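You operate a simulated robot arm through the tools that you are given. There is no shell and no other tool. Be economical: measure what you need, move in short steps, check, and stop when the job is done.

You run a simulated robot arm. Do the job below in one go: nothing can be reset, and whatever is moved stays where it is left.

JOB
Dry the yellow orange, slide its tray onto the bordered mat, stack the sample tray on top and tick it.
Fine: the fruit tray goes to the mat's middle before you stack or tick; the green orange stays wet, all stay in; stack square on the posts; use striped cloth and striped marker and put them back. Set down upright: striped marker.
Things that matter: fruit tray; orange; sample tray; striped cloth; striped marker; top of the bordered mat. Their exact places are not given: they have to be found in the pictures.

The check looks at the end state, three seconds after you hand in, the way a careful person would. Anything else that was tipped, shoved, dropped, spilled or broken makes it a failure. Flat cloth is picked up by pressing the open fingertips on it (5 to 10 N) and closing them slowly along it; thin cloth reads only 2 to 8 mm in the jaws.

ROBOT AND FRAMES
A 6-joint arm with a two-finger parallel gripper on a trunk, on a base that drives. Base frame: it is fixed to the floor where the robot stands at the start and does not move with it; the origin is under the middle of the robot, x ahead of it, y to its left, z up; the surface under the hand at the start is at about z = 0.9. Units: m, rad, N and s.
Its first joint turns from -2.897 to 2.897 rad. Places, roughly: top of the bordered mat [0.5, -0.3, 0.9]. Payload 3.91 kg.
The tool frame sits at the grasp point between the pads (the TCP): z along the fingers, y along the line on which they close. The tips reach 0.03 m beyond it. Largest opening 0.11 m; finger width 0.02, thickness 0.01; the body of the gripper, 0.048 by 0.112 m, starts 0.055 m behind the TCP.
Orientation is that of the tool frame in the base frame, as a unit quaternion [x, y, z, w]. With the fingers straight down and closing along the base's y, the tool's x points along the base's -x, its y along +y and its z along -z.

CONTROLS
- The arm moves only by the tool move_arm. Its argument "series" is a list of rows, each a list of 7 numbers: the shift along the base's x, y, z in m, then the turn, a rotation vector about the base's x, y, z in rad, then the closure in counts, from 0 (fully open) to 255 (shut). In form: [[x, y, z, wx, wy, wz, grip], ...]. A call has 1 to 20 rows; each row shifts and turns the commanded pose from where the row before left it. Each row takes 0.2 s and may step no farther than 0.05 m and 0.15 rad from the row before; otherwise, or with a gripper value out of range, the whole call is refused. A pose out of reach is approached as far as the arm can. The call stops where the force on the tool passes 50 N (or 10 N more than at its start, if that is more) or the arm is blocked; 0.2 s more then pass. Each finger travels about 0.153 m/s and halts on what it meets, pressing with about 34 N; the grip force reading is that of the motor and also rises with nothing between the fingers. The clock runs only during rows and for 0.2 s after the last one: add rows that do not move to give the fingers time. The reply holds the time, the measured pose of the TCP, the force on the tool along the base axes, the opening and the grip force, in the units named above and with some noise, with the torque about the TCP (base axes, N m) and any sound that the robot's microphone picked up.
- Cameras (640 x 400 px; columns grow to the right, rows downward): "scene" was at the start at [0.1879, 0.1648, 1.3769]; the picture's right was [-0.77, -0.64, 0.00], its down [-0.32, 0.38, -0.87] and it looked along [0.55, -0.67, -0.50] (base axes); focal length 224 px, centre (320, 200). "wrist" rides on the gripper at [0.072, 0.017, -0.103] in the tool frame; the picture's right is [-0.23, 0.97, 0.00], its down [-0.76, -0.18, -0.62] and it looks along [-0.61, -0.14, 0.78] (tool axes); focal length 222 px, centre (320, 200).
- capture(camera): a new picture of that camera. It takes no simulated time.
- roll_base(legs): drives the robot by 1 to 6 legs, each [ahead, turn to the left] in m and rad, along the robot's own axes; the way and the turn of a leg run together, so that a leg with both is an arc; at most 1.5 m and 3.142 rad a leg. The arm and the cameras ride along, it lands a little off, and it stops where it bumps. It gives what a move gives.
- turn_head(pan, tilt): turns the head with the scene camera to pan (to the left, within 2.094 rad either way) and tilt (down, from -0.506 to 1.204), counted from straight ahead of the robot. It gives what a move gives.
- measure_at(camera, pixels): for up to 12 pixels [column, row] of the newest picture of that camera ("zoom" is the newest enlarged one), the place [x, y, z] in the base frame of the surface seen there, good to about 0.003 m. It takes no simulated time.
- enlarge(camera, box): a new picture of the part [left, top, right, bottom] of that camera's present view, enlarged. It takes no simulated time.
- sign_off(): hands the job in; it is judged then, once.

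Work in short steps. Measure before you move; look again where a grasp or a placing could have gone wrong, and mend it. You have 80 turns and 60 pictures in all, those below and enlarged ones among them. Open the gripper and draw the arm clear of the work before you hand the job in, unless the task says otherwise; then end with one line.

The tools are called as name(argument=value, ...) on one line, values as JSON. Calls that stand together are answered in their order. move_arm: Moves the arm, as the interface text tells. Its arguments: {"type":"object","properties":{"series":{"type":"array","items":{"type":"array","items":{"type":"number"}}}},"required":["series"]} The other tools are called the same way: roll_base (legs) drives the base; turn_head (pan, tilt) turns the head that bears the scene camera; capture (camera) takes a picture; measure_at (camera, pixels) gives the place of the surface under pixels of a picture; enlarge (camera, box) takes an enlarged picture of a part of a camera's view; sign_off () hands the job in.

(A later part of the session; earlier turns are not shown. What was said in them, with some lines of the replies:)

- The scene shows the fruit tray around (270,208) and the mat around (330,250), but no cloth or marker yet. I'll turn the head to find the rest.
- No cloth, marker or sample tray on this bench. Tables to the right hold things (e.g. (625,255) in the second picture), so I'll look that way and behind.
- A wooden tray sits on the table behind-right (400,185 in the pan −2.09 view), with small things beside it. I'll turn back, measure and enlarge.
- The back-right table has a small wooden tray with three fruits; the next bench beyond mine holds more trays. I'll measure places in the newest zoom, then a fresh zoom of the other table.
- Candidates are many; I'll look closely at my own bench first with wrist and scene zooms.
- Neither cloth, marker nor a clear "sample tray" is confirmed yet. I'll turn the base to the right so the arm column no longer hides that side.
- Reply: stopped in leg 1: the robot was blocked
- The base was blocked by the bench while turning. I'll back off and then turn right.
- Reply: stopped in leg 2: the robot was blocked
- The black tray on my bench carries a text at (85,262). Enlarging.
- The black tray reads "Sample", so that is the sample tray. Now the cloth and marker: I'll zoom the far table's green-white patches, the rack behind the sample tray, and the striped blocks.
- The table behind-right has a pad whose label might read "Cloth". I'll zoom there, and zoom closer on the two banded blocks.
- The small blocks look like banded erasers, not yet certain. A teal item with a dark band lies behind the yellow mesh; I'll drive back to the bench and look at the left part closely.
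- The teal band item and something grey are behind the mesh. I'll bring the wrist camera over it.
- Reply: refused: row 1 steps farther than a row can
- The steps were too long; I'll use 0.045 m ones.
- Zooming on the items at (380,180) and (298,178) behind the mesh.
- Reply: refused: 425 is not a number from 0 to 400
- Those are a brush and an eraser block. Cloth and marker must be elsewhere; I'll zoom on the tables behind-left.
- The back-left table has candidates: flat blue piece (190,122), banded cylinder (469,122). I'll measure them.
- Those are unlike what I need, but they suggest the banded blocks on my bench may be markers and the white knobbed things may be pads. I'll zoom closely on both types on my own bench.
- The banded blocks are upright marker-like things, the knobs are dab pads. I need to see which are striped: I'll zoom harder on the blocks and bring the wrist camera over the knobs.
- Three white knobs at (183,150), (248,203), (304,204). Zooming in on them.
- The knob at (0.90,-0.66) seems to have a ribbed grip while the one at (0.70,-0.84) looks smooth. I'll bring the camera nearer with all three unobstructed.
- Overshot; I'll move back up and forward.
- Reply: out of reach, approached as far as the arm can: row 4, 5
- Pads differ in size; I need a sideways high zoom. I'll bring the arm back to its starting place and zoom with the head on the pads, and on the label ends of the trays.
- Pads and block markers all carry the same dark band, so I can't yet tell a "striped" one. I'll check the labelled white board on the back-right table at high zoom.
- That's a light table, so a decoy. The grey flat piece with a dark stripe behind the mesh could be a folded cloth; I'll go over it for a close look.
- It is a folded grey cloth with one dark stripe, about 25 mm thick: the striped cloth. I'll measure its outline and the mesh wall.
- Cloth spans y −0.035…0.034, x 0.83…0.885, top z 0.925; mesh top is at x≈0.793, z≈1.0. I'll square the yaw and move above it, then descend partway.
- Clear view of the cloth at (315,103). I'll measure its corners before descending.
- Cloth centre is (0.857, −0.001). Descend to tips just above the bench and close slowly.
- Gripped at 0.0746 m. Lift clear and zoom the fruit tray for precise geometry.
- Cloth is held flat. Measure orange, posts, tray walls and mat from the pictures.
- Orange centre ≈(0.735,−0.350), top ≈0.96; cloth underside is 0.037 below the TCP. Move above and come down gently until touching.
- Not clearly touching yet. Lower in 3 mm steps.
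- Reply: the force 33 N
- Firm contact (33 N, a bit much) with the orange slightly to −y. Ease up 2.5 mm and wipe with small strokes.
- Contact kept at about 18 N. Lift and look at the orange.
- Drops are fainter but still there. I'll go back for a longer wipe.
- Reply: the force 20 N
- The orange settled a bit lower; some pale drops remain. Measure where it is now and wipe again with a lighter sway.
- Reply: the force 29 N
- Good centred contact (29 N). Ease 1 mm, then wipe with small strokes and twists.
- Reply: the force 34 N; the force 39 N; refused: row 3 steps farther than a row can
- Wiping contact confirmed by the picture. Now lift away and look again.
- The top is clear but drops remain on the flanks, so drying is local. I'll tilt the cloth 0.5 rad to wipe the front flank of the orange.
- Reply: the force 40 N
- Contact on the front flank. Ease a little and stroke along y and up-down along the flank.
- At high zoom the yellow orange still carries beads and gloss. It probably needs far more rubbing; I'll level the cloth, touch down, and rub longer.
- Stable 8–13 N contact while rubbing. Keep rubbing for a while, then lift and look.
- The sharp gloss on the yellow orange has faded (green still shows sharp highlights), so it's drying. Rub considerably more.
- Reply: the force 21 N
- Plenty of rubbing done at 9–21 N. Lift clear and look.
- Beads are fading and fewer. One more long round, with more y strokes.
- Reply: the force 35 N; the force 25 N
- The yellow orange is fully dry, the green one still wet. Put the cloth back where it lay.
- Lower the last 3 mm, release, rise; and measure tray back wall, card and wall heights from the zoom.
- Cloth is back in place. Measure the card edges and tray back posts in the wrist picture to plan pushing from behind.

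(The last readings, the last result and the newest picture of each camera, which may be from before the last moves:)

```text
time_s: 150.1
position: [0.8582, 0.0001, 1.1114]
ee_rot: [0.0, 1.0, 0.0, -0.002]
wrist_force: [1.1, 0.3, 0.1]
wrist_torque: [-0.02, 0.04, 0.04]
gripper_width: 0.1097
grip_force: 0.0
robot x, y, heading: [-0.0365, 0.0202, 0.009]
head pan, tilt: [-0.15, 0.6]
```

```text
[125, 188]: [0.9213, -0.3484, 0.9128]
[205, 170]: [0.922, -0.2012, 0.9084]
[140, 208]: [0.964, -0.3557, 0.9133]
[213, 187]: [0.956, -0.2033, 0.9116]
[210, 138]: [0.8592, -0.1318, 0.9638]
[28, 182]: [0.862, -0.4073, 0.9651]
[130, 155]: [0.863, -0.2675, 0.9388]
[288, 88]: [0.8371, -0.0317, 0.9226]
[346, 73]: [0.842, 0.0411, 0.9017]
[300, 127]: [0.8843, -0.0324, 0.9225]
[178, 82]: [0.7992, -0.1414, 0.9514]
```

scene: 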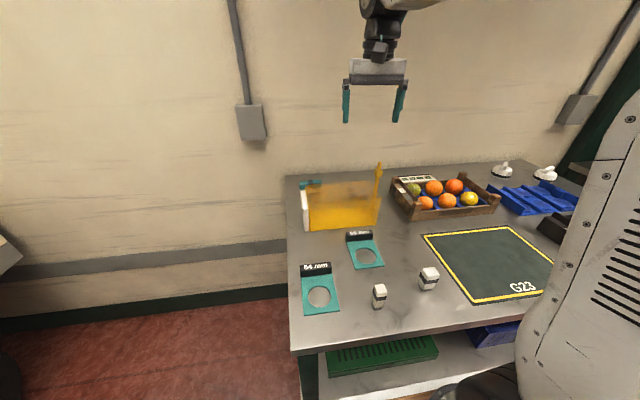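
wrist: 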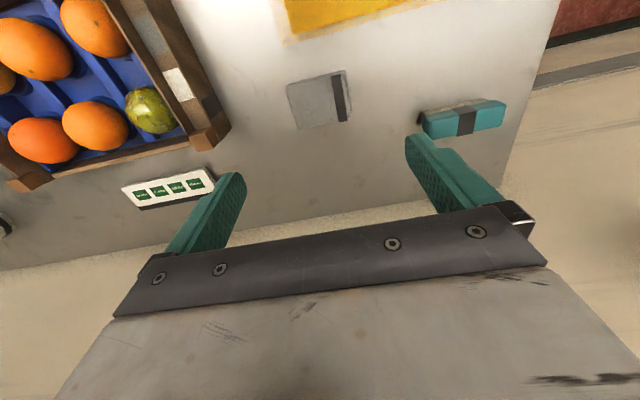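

There is a 5 cm gap between tray back (x 0.868) and card (x 0.92). Move over the gap and descend with open fingers behind the back wall.

move_arm(series=[[0.0053, -0.0459, 0, 0, 0, 0, 0], [0.0053, -0.0459, 0, 0, 0, 0, 0], [0.0053, -0.0459, 0, 0, 0, 0, 0], [0.0053, -0.0459, 0, 0, 0, 0, 0], [0.0053, -0.0459, 0, 0, 0, 0, 0], [0.0053, -0.0459, 0, 0, 0, 0, 0], [0, 0, -0.04, 0, 0, 0, 0], [0, 0, -0.03, 0, 0, 0, 0], [0, 0, 0, 0, 0, 0, 0]])

```text
time_s: 152.1
position: [0.8908, -0.2768, 1.0421]
ee_rot: [0.001, 1.0, 0.0, -0.001]
wrist_force: [0.3, -0.4, -0.5]
wrist_torque: [-0.01, -0.01, 0.01]
gripper_width: 0.1099
grip_force: 0.1
robot x, y, heading: [-0.0393, 0.0179, 0.004]
head pan, tilt: [-0.15, 0.6]
```

Aligned. Descend the remaining 0.10 m and nudge forward to touch.

move_arm(series=[[0.002, 0, -0.04, 0, 0, 0, 0], [0, 0, -0.04, 0, 0, 0, 0], [0, 0, -0.02, 0, 0, 0, 0], [0, 0, 0, 0, 0, 0, 0], [-0.006, 0, 0, 0, 0, 0, 0], [-0.006, 0, 0, 0, 0, 0, 0], [-0.004, 0, 0, 0, 0, 0, 0], [0, 0, 0, 0, 0, 0, 0]])

```text
time_s: 153.9
position: [0.8757, -0.2769, 0.9431]
ee_rot: [0.0, 1.0, 0.0, -0.001]
wrist_force: [4.4, 0.3, 2.1]
wrist_torque: [0.0, -0.09, 0.03]
gripper_width: 0.1102
grip_force: 0.0
robot x, y, heading: [-0.0372, 0.017, 0.008]
head pan, tilt: [-0.15, 0.6]
```

Touching (4.4 N). Push slowly toward the mat; check the force as the tray meets the mat's edge.

move_arm(series=[[-0.006, 0, 0, 0, 0, 0, 0], [-0.008, 0, 0, 0, 0, 0, 0], [-0.008, 0, 0, 0, 0, 0, 0], [-0.008, 0, 0, 0, 0, 0, 0], [-0.008, 0, 0, 0, 0, 0, 0], [-0.008, 0, 0, 0, 0, 0, 0], [-0.008, 0, 0, 0, 0, 0, 0], [-0.008, 0, 0, 0, 0, 0, 0], [-0.008, 0, 0, 0, 0, 0, 0], [-0.008, 0, 0, 0, 0, 0, 0], [-0.006, 0, 0, 0, 0, 0, 0], [-0.003, 0, 0, 0, 0, 0, 0], [0, 0, 0, 0, 0, 0, 0]])

```text
time_s: 156.7
position: [0.7881, -0.2758, 0.9441]
ee_rot: [0.0, 1.0, 0.0, -0.001]
wrist_force: [1.9, 0.2, -0.5]
wrist_torque: [-0.03, -0.06, -0.01]
gripper_width: 0.1102
grip_force: 0.0
robot x, y, heading: [-0.0412, 0.0203, 0.007]
head pan, tilt: [-0.15, 0.6]
```

Sliding smoothly. Continue to near the goal (TCP x≈0.619), easing at the end.

move_arm(series=[[-0.008, 0, 0, 0, 0, 0, 0], [-0.01, 0, 0, 0, 0, 0, 0], [-0.01, 0, 0, 0, 0, 0, 0], [-0.01, 0, 0, 0, 0, 0, 0], [-0.01, 0, 0, 0, 0, 0, 0], [-0.01, 0, 0, 0, 0, 0, 0], [-0.01, 0, 0, 0, 0, 0, 0], [-0.01, 0, 0, 0, 0, 0, 0], [-0.01, 0, 0, 0, 0, 0, 0], [-0.01, 0, 0, 0, 0, 0, 0], [-0.01, 0, 0, 0, 0, 0, 0], [-0.01, 0, 0, 0, 0, 0, 0], [-0.01, 0, 0, 0, 0, 0, 0], [-0.01, 0, 0, 0, 0, 0, 0], [-0.01, 0, 0, 0, 0, 0, 0], [-0.008, 0, 0, 0, 0, 0, 0], [-0.006, 0, 0, 0, 0, 0, 0], [-0.004, 0, 0, 0, 0, 0, 0], [-0.003, 0, 0, 0, 0, 0, 0], [0, 0, 0, 0, 0, 0, 0]])

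```text
time_s: 160.9
position: [0.6194, -0.2758, 0.9427]
ee_rot: [0.0, 1.0, -0.001, -0.001]
wrist_force: [2.7, 1.0, 1.7]
wrist_torque: [-0.03, -0.08, -0.08]
gripper_width: 0.1099
grip_force: 0.0
robot x, y, heading: [-0.033, 0.0161, 0.007]
head pan, tilt: [-0.15, 0.6]
```

Push the last 3 mm, back off, rise, and take a wrist view showing both the fruit tray and the sample tray.

move_arm(series=[[-0.003, 0, 0, 0, 0, 0, 0], [0, 0, 0, 0, 0, 0, 0], [0.02, 0, 0, 0, 0, 0, 0], [0, 0, 0.045, 0, 0, 0, 0], [0, 0, 0.045, 0, 0, 0, 0], [0, 0, 0.045, 0, 0, 0, 0], [0, 0, 0.045, 0, 0, 0, 0], [-0.02, -0.01, 0.04, 0, 0, 0, 0], [-0.03, -0.02, 0.03, 0, 0, 0, 0], [-0.03, -0.02, 0.03, 0, 0, 0, 0], [-0.04, -0.025, 0.015, 0, 0, 0, 0], [-0.04, -0.025, 0.015, 0, 0, 0, 0], [-0.02, -0.02, 0, 0, 0, 0, 0], [0, 0, 0, 0, 0, 0, 0]])

capture(camera="wrist")

```text
time_s: 163.9
position: [0.4568, -0.3952, 1.2535]
ee_rot: [0.0, 1.0, 0.0, -0.001]
wrist_force: [-0.7, 1.2, -0.9]
wrist_torque: [-0.01, -0.01, 0.02]
gripper_width: 0.1098
grip_force: 0.1
robot x, y, heading: [-0.0385, 0.0185, 0.005]
head pan, tilt: [-0.15, 0.6]
```

```text
3 pictures are left
```

wrist: 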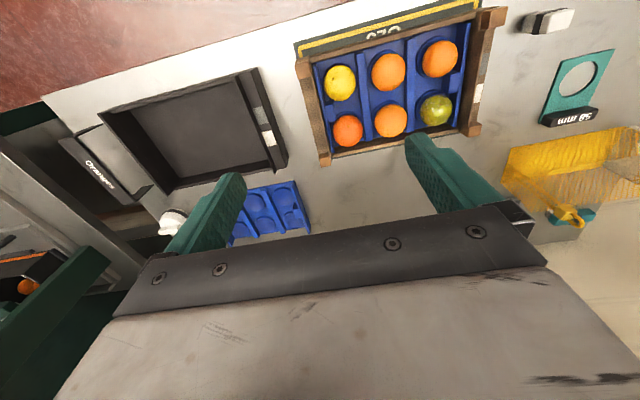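

Excellent view. Measure the fruit tray's posts, mat edge, and the sample tray's rim and labels.

measure_at(camera="wrist", pixels=[[301, 66], [495, 16], [474, 128], [322, 158], [296, 48], [478, 3], [478, 92], [482, 70], [345, 82], [436, 108]])

measure_at(camera="wrist", pixels=[[102, 113], [257, 70], [286, 165], [172, 190], [238, 78], [243, 75], [275, 160], [268, 138], [262, 115], [190, 130], [135, 152], [215, 178]])

```text
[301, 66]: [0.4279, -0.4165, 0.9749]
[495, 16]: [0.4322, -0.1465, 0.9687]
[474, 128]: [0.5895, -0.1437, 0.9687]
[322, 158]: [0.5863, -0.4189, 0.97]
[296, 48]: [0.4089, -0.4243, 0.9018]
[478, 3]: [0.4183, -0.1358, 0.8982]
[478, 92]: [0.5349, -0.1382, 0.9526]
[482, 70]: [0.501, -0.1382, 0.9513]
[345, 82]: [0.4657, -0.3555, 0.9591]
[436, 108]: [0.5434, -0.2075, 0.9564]
```

```text
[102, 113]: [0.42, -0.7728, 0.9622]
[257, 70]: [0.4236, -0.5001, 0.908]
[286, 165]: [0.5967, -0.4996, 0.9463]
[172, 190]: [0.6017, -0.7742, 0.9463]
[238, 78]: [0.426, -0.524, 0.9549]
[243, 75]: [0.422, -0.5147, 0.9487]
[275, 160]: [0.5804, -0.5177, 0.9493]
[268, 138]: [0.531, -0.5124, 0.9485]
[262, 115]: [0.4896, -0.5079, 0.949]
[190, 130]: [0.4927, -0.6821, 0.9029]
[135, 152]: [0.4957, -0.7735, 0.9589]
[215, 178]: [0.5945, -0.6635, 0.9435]
```

Fruit tray sits centred on the mat. For grasping the sample tray by a long wall I need wall faces and the blue insert's clearance.

measure_at(camera="wrist", pixels=[[250, 190], [296, 182], [228, 200], [230, 240], [222, 172], [225, 182], [232, 170], [170, 96], [175, 100], [165, 92], [200, 84], [150, 103]])

measure_at(camera="wrist", pixels=[[200, 180], [240, 172], [265, 166], [280, 167], [288, 160], [258, 75], [150, 175], [120, 135], [108, 108], [98, 112], [252, 88], [280, 130]])

```text
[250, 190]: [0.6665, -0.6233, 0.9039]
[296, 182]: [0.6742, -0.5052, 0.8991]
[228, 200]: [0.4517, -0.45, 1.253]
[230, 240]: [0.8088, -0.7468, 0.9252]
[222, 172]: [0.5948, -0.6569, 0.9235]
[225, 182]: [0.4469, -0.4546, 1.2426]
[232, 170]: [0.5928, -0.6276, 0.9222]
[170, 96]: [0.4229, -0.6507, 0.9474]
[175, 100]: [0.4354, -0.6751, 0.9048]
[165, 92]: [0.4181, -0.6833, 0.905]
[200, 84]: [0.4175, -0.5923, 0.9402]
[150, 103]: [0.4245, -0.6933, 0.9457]
```

```text
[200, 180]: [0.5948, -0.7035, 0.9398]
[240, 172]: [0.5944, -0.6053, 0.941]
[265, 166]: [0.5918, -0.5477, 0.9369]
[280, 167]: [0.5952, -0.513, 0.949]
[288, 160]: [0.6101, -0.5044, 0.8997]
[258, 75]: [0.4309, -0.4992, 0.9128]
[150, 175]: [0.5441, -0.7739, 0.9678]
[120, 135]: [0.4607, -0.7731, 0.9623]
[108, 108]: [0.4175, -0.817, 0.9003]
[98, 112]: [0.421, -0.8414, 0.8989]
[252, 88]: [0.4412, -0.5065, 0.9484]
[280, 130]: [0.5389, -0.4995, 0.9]
```

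Far wall spans x 0.593–0.604, y centre −0.637, with ~6 cm free behind it. Turn the tool 90° (fingers closing along x), go above it with opening ~6 cm.

move_arm(series=[[0.0128, -0.022, 0, 0, 0, -0.1428, 110], [0.0128, -0.022, 0, 0, 0, -0.1428, 110], [0.0128, -0.022, 0, 0, 0, -0.1428, 110], [0.0128, -0.022, 0, 0, 0, -0.1428, 110], [0.0128, -0.022, 0, 0, 0, -0.1428, 110], [0.0128, -0.022, 0, 0, 0, -0.1428, 110], [0.0128, -0.022, 0, 0, 0, -0.1428, 110], [0.0128, -0.022, 0, 0, 0, -0.1428, 110], [0.0128, -0.022, 0, 0, 0, -0.1428, 110], [0.0128, -0.022, 0, 0, 0, -0.1428, 110], [0.0128, -0.022, 0, 0, 0, -0.1428, 110], [0, 0, -0.045, 0, 0, 0, 110], [0, 0, -0.045, 0, 0, 0, 110], [0, 0, -0.045, 0, 0, 0, 110], [0, 0, -0.045, 0, 0, 0, 110], [0, 0, -0.04, 0, 0, 0, 110], [0, 0, 0, 0, 0, 0, 110]])

```text
time_s: 167.5
position: [0.5987, -0.638, 1.0309]
ee_rot: [0.707, 0.707, 0.001, -0.001]
wrist_force: [0.5, -1.2, -0.7]
wrist_torque: [-0.01, 0.01, 0.0]
gripper_width: 0.0626
grip_force: 0.0
robot x, y, heading: [-0.0345, 0.0181, 0.008]
head pan, tilt: [-0.15, 0.6]
```

Well placed. Descend to tips ≈0.911 and close gently on the wall.

move_arm(series=[[0, 0, -0.04, 0, 0, 0, 110], [0, 0, -0.03, 0, 0, 0, 110], [0, 0, -0.019, 0, 0, 0, 110], [0, 0, 0, 0, 0, 0, 140], [0, 0, 0, 0, 0, 0, 170], [0, 0, 0, 0, 0, 0, 200], [0, 0, 0, 0, 0, 0, 225], [0, 0, 0, 0, 0, 0, 255], [0, 0, 0, 0, 0, 0, 255]])

```text
time_s: 169.5
position: [0.5971, -0.6384, 0.9434]
ee_rot: [0.707, 0.707, 0.0, -0.001]
wrist_force: [0.1, 0.0, -0.1]
wrist_torque: [-0.09, -0.03, 0.0]
gripper_width: 0.0073
grip_force: 34.3
robot x, y, heading: [-0.0374, 0.0177, 0.007]
head pan, tilt: [-0.15, 0.6]
```

Wall gripped (7.3 mm). Lift 2.5 cm slowly and read weight and torque.

move_arm(series=[[0, 0, 0.005, 0, 0, 0, 255], [0, 0, 0.01, 0, 0, 0, 255], [0, 0, 0.01, 0, 0, 0, 255], [0, 0, 0, 0, 0, 0, 255], [0, 0, 0, 0, 0, 0, 255]])

```text
time_s: 170.7
position: [0.5987, -0.6384, 0.969]
ee_rot: [0.707, 0.707, 0.001, 0.0]
wrist_force: [-0.4, 0.7, -0.7]
wrist_torque: [0.0, -0.08, 0.01]
gripper_width: 0.0072
grip_force: 34.0
robot x, y, heading: [-0.0394, 0.0156, 0.003]
head pan, tilt: [-0.15, 0.6]
```

About 0.9 N with the lever torque expected of a light tray: it's held. Lift further and carry it 0.36 m along +y, hovering above the posts.

move_arm(series=[[0, 0, 0.03, 0, 0, 0, 255], [0, 0, 0.03, 0, 0, 0, 255], [0, 0, 0.02, 0, 0, 0, 255], [0, 0.03, 0, 0, 0, 0, 255], [0, 0.045, 0, 0, 0, 0, 255], [0, 0.045, 0, 0, 0, 0, 255], [0, 0.045, 0, 0, 0, 0, 255], [0, 0.045, 0, 0, 0, 0, 255], [0, 0.045, 0, 0, 0, 0, 255], [0, 0.045, 0, 0, 0, 0, 255], [0, 0.03, 0, 0, 0, 0, 255], [0, 0.02, 0, 0, 0, 0, 255], [0, 0.01, 0, 0, 0, 0, 255], [0, 0, -0.02, 0, 0, 0, 255], [0, 0, 0, 0, 0, 0, 255]])

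turn_head(pan=-0.5, tilt=0.75)

capture(camera="scene")

```text
time_s: 173.9
position: [0.5976, -0.2773, 1.0308]
ee_rot: [0.707, 0.707, 0.001, 0.0]
wrist_force: [1.1, 0.3, -0.1]
wrist_torque: [0.0, -0.12, 0.0]
gripper_width: 0.0071
grip_force: 33.3
robot x, y, heading: [-0.0394, 0.0185, 0.009]
head pan, tilt: [-0.15, 0.6]
```

```text
time_s: 174.8
position: [0.5986, -0.2774, 1.0302]
ee_rot: [0.707, 0.707, 0.001, 0.0]
wrist_force: [0.2, 0.2, -1.5]
wrist_torque: [0.0, -0.09, -0.02]
gripper_width: 0.0075
grip_force: 33.8
robot x, y, heading: [-0.0374, 0.0174, 0.008]
head pan, tilt: [-0.499, 0.75]
```

```text
2 pictures are left
```

scene: 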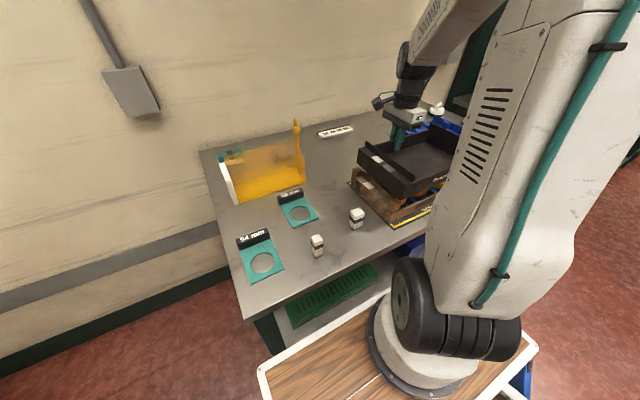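

The tray hovers level over the fruit tray. Measure corners of both left ends.

measure_at(camera="scene", pixels=[[360, 150], [363, 160], [396, 190], [399, 184], [378, 170], [352, 182], [355, 172], [388, 220], [388, 212], [370, 195], [440, 185], [430, 205]])

measure_at(camera="scene", pixels=[[317, 236], [318, 248], [317, 256], [357, 212], [357, 225], [371, 165], [376, 160], [381, 156], [390, 170], [362, 184], [366, 188], [375, 200]])

```text
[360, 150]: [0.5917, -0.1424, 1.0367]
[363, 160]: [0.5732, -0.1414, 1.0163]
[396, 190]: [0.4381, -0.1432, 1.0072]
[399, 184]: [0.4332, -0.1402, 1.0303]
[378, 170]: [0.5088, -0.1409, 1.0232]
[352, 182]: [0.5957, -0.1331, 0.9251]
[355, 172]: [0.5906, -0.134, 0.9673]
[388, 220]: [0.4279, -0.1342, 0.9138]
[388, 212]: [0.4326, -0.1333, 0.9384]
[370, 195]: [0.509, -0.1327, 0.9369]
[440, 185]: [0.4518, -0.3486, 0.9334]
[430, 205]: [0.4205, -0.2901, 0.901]
```

```text
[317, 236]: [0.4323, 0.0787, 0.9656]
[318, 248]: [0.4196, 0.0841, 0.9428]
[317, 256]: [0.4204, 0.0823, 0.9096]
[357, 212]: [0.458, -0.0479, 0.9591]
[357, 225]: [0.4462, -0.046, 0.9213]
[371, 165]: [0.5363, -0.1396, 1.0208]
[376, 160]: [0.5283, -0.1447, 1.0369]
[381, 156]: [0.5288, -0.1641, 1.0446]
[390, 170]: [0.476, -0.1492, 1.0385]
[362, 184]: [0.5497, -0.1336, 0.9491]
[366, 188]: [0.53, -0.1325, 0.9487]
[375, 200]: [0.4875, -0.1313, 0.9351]
```

Sample tray's left face is at y≈−0.140 versus the fruit tray's −0.133 (with ~4 mm of width difference each side), so shift +3 mm y, +1 mm x, and lower gently onto the posts.

move_arm(series=[[0.001, 0.003, -0.006, 0, 0, 0, 255], [0, 0, -0.006, 0, 0, 0, 255], [0, 0, -0.003, 0, 0, 0, 255], [0, 0, 0, 0, 0, 0, 255]])

```text
time_s: 175.8
position: [0.5991, -0.2744, 1.0142]
ee_rot: [0.707, 0.707, 0.001, 0.0]
wrist_force: [0.1, -0.2, -1.6]
wrist_torque: [0.01, -0.08, 0.01]
gripper_width: 0.007
grip_force: 33.6
robot x, y, heading: [-0.0357, 0.0173, 0.004]
head pan, tilt: [-0.499, 0.75]
```

move_arm(series=[[0, 0, -0.002, 0, 0, 0, 255], [0, 0, -0.0015, 0, 0, 0, 255], [0, 0, 0, 0, 0, 0, 255]])

```text
time_s: 176.6
position: [0.5975, -0.2742, 1.0121]
ee_rot: [0.707, 0.708, 0.0, 0.001]
wrist_force: [4.3, 3.4, 24.6]
wrist_torque: [0.58, 0.19, -0.06]
gripper_width: 0.0074
grip_force: 34.0
robot x, y, heading: [-0.039, 0.0199, 0.009]
head pan, tilt: [-0.499, 0.75]
```

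Seated on the posts (z as expected). Relieve the load by 1.5 mm, open, and rise straight up.

move_arm(series=[[0, 0, 0.0018, 0, 0, 0, 255], [0, 0, 0, 0, 0, 0, 240], [0, 0, 0, 0, 0, 0, 210], [0, 0, 0, 0, 0, 0, 170], [0, 0, 0, 0, 0, 0, 150], [0, 0, 0, 0, 0, 0, 150], [0, 0, 0.03, 0, 0, 0, 150], [0, 0, 0.045, 0, 0, 0, 150], [0, 0, 0.045, 0, 0, 0, 150], [0, 0, 0.045, 0, 0, 0, 150], [0, 0, 0, 0, 0, 0, 150]])

```text
time_s: 179.0
position: [0.5998, -0.2749, 1.1766]
ee_rot: [0.707, 0.708, 0.001, -0.001]
wrist_force: [-0.4, 0.1, -0.5]
wrist_torque: [0.0, 0.02, 0.01]
gripper_width: 0.0451
grip_force: 0.0
robot x, y, heading: [-0.0333, 0.0169, 0.007]
head pan, tilt: [-0.499, 0.75]
```

Released; the tray rests on the posts. The slim marker (top at ≈(0.432,0.079,0.966)) is too near for the arm here, so back the base 0.12 m.

roll_base(legs=[[-0.12, 0]])

measure_at(camera="scene", pixels=[[313, 237], [321, 237], [317, 233], [314, 246], [321, 247], [313, 240], [323, 240], [318, 260]])

```text
time_s: 180.2
position: [0.4798, -0.2752, 1.1769]
ee_rot: [0.707, 0.708, 0.001, 0.0]
wrist_force: [0.2, -1.0, 0.5]
wrist_torque: [-0.03, -0.03, 0.01]
gripper_width: 0.0452
grip_force: 0.1
robot x, y, heading: [-0.1551, 0.0161, 0.006]
head pan, tilt: [-0.499, 0.75]
```

```text
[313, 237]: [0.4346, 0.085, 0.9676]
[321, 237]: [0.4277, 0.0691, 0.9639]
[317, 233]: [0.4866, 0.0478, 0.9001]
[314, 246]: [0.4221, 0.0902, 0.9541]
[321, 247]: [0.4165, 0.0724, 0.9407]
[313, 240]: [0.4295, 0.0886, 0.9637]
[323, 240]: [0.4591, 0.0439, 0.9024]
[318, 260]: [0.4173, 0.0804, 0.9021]
```

Marker centre ≈(0.431,0.079). Move above, descend to tips ≈0.917, and close in steps.

move_arm(series=[[-0.0061, 0.0443, 0, 0, 0, 0, 80], [-0.0061, 0.0443, 0, 0, 0, 0, 80], [-0.0061, 0.0443, 0, 0, 0, 0, 80], [-0.0061, 0.0443, 0, 0, 0, 0, 80], [-0.0061, 0.0443, 0, 0, 0, 0, 80], [-0.0061, 0.0443, 0, 0, 0, 0, 80], [-0.0061, 0.0443, 0, 0, 0, 0, 80], [-0.0061, 0.0443, 0, 0, 0, 0, 80], [0, 0, -0.045, 0, 0, 0, 80], [0, 0, -0.045, 0, 0, 0, 80], [0, 0, -0.045, 0, 0, 0, 80], [0, 0, -0.045, 0, 0, 0, 80], [0, 0, -0.03, 0, 0, 0, 80], [0, 0, -0.02, 0, 0, 0, 80], [0, 0, 0, 0, 0, 0, 110], [0, 0, 0, 0, 0, 0, 140], [0, 0, 0, 0, 0, 0, 165], [0, 0, 0, 0, 0, 0, 190], [0, 0, 0, 0, 0, 0, 230], [0, 0, 0, 0, 0, 0, 230]])

```text
time_s: 184.4
position: [0.4313, 0.0783, 0.9462]
ee_rot: [0.706, 0.708, 0.0, 0.0]
wrist_force: [-0.1, -0.5, 0.6]
wrist_torque: [0.02, 0.01, 0.0]
gripper_width: 0.0201
grip_force: 34.3
robot x, y, heading: [-0.1562, 0.0142, 0.01]
head pan, tilt: [-0.499, 0.75]
```

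Marker held (20 mm). Lift and carry it over the white label on the sample tray's left end (≈(0.532,−0.146), top ≈1.018).

move_arm(series=[[0, 0, 0.02, 0, 0, 0, 230], [0, 0, 0.045, 0, 0, 0, 230], [0, 0, 0.045, 0, 0, 0, 230], [0, 0, 0.045, 0, 0, 0, 230], [0, 0, 0.028, 0, 0, 0, 230], [0.0168, -0.0374, 0, 0, 0, 0, 230], [0.0168, -0.0374, 0, 0, 0, 0, 230], [0.0168, -0.0374, 0, 0, 0, 0, 230], [0.0168, -0.0374, 0, 0, 0, 0, 230], [0.0168, -0.0374, 0, 0, 0, 0, 230], [0.0168, -0.0374, 0, 0, 0, 0, 230], [0, 0, -0.035, 0, 0, 0, 230], [0, 0, -0.012, 0, 0, 0, 230], [0, 0, 0, 0, 0, 0, 230]])

enlarge(camera="scene", box=[300, 130, 460, 230])

```text
time_s: 187.4
position: [0.5326, -0.1451, 1.0821]
ee_rot: [0.707, 0.708, 0.001, -0.002]
wrist_force: [0.5, 0.4, -0.2]
wrist_torque: [-0.07, -0.02, -0.02]
gripper_width: 0.0202
grip_force: 33.8
robot x, y, heading: [-0.1606, 0.0173, 0.003]
head pan, tilt: [-0.499, 0.75]
```

```text
4.00 times, centred on (380, 180) of scene
```

zoom: 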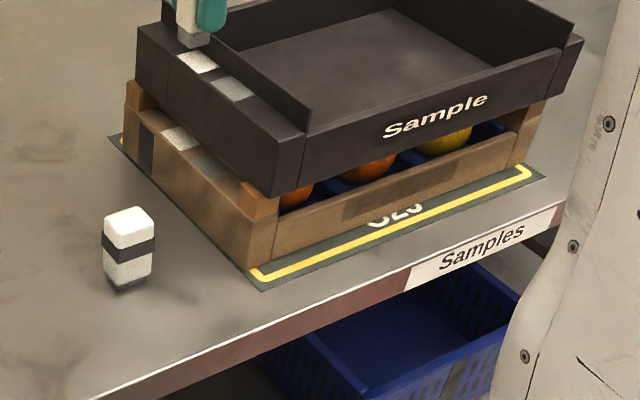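

The stack looks square and the marker tip hangs right by the white label at (196,62). Measure label extents and tray corners.

measure_at(camera="zoom", pixels=[[196, 62], [184, 55], [208, 68], [186, 60], [206, 57], [232, 88], [140, 50], [300, 165], [130, 100], [272, 215], [195, 40], [190, 45]])

```text
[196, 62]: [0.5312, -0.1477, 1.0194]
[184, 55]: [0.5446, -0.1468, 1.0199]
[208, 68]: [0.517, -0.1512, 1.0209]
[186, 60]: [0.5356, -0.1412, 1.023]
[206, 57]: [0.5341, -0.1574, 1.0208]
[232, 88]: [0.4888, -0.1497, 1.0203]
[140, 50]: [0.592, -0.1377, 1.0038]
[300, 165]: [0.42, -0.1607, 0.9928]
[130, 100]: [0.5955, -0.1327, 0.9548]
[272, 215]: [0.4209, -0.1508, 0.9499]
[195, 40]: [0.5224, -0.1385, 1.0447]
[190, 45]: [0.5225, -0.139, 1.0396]
```

White label centre is (0.531,−0.149), z 1.020. Lower gently to contact.

move_arm(series=[[-0.006, -0.0035, -0.008, 0, 0, 0, 230], [0, 0, -0.006, 0, 0, 0, 230], [0, 0, -0.002, 0, 0, 0, 230], [0, 0, -0.001, 0, 0, 0, 230], [0, 0, 0, 0, 0, 0, 230]])

```text
time_s: 188.6
position: [0.5267, -0.1492, 1.0666]
ee_rot: [0.706, 0.708, 0.0, 0.0]
wrist_force: [1.2, 0.9, 7.8]
wrist_torque: [0.05, -0.01, -0.02]
gripper_width: 0.0201
grip_force: 34.0
robot x, y, heading: [-0.1549, 0.0178, 0.004]
head pan, tilt: [-0.499, 0.75]
```

Contact at 7.8 N. Ease slightly and draw a small tick, then lift and see.

move_arm(series=[[0, 0, 0.0006, 0, 0, 0, 230], [-0.003, -0.002, 0, 0, 0, 0, 230], [0.004, 0.001, 0, 0, 0, 0, 230], [0.004, 0.002, 0, 0, 0, 0, 230], [0.004, 0.001, 0, 0, 0, 0, 230], [0.002, 0.001, 0, 0, 0, 0, 230], [0, 0, 0, 0, 0, 0, 230]])

move_arm(series=[[0, 0, 0.02, 0, 0, 0, 230], [0, 0.005, 0.044, 0, 0, 0, 230], [-0.0168, 0.037, 0, 0, 0, 0, 230], [-0.0168, 0.037, 0, 0, 0, 0, 230], [-0.0168, 0.037, 0, 0, 0, 0, 230], [0, 0, 0, 0, 0, 0, 230]])

enlarge(camera="scene", box=[320, 125, 420, 195])

```text
time_s: 190.2
position: [0.5376, -0.1457, 1.0675]
ee_rot: [0.707, 0.707, 0.0, -0.001]
wrist_force: [-2.1, -2.4, 4.4]
wrist_torque: [-0.08, 0.07, 0.01]
gripper_width: 0.0202
grip_force: 33.8
robot x, y, heading: [-0.1576, 0.0174, 0.003]
head pan, tilt: [-0.499, 0.75]
```

```text
time_s: 191.6
position: [0.4857, -0.0302, 1.1312]
ee_rot: [0.706, 0.708, 0.001, 0.0]
wrist_force: [0.5, 0.1, -0.2]
wrist_torque: [0.02, 0.04, 0.0]
gripper_width: 0.0202
grip_force: 34.8
robot x, y, heading: [-0.1583, 0.0158, 0.008]
head pan, tilt: [-0.499, 0.75]
```

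```text
5.71 times, centred on (370, 160) of scene
```

zoom: 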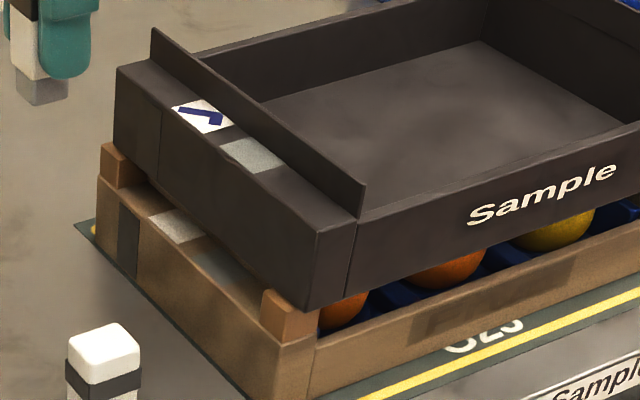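

A blue tick is on the white label. Return the marker to its spot and, from the picture, verify the tray corners.

measure_at(camera="zoom", pixels=[[118, 100], [310, 290], [120, 72], [320, 230], [100, 210], [300, 380], [115, 155], [285, 310]])

move_arm(series=[[-0.0187, 0.0364, 0, 0, 0, 0, 230], [-0.0187, 0.0364, 0, 0, 0, 0, 230], [-0.0187, 0.0364, 0, 0, 0, 0, 230], [0, 0, -0.045, 0, 0, 0, 230], [0, 0, -0.045, 0, 0, 0, 230], [0, 0, -0.045, 0, 0, 0, 230], [0, 0, -0.03, 0, 0, 0, 230], [0, 0, -0.012, 0, 0, 0, 230], [0, 0, 0, 0, 0, 0, 230]])

```text
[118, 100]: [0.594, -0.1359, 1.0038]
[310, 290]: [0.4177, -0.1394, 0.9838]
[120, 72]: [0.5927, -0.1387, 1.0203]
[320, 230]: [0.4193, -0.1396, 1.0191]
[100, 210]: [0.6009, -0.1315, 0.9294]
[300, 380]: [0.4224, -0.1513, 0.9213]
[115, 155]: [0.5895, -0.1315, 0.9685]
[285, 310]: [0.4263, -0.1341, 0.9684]
```

```text
time_s: 193.6
position: [0.4288, 0.0798, 0.9521]
ee_rot: [0.706, 0.708, 0.0, -0.001]
wrist_force: [0.3, -0.6, -0.2]
wrist_torque: [0.01, 0.02, -0.02]
gripper_width: 0.0202
grip_force: 34.1
robot x, y, heading: [-0.1564, 0.0201, 0.006]
head pan, tilt: [-0.499, 0.75]
```

The stack is square. Lower the marker the last 5 mm to touch.

move_arm(series=[[0, 0, -0.003, 0, 0, 0, 230], [0, 0, -0.002, 0, 0, 0, 230], [0, 0, -0.001, 0, 0, 0, 230], [0, 0, 0, 0, 0, 0, 230]])

```text
time_s: 194.6
position: [0.4303, 0.0796, 0.9461]
ee_rot: [0.706, 0.708, 0.0, 0.0]
wrist_force: [-0.2, 0.0, -0.3]
wrist_torque: [0.01, -0.01, -0.02]
gripper_width: 0.02
grip_force: 33.7
robot x, y, heading: [-0.1569, 0.0192, 0.005]
head pan, tilt: [-0.499, 0.75]
```

Practically at bench level. Lower 1 mm more, open gradually, and rise straight up.

move_arm(series=[[0, 0, -0.001, 0, 0, 0, 230], [0, 0, 0, 0, 0, 0, 230], [0, 0, 0, 0, 0, 0, 205], [0, 0, 0, 0, 0, 0, 190], [0, 0, 0, 0, 0, 0, 160], [0, 0, 0, 0, 0, 0, 110], [0, 0, 0, 0, 0, 0, 60], [0, 0, 0, 0, 0, 0, 60], [0, 0, 0.02, 0, 0, 0, 60], [0, 0, 0.04, 0, 0, 0, 60], [0, 0, 0.045, 0, 0, 0, 60], [0, 0, 0.045, 0, 0, 0, 60], [0, 0, 0.045, 0, 0, 0, 0], [0, 0, 0.045, 0, 0, 0, 0], [0, 0, 0, 0, 0, 0, 0]])

```text
time_s: 197.8
position: [0.4307, 0.0803, 1.1862]
ee_rot: [0.706, 0.708, 0.0, -0.001]
wrist_force: [-0.7, 0.0, 0.6]
wrist_torque: [-0.01, -0.03, 0.02]
gripper_width: 0.1103
grip_force: 0.1
robot x, y, heading: [-0.155, 0.0152, 0.004]
head pan, tilt: [-0.499, 0.75]
5 turns are left
```

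No sound of a fall and no forces; the arm is clear, gripper open. Hand in.

sign_off()

```text
The job is handed in.
```

I dried the yellow orange, slid its tray to the middle of the mat, set the sample tray square on its posts and ticked it. The green orange stayed wet, and the striped cloth and striped marker are back in their places. I had no pictures left to check that the marker is standing, but the readings and sound gave no sign of a fall.
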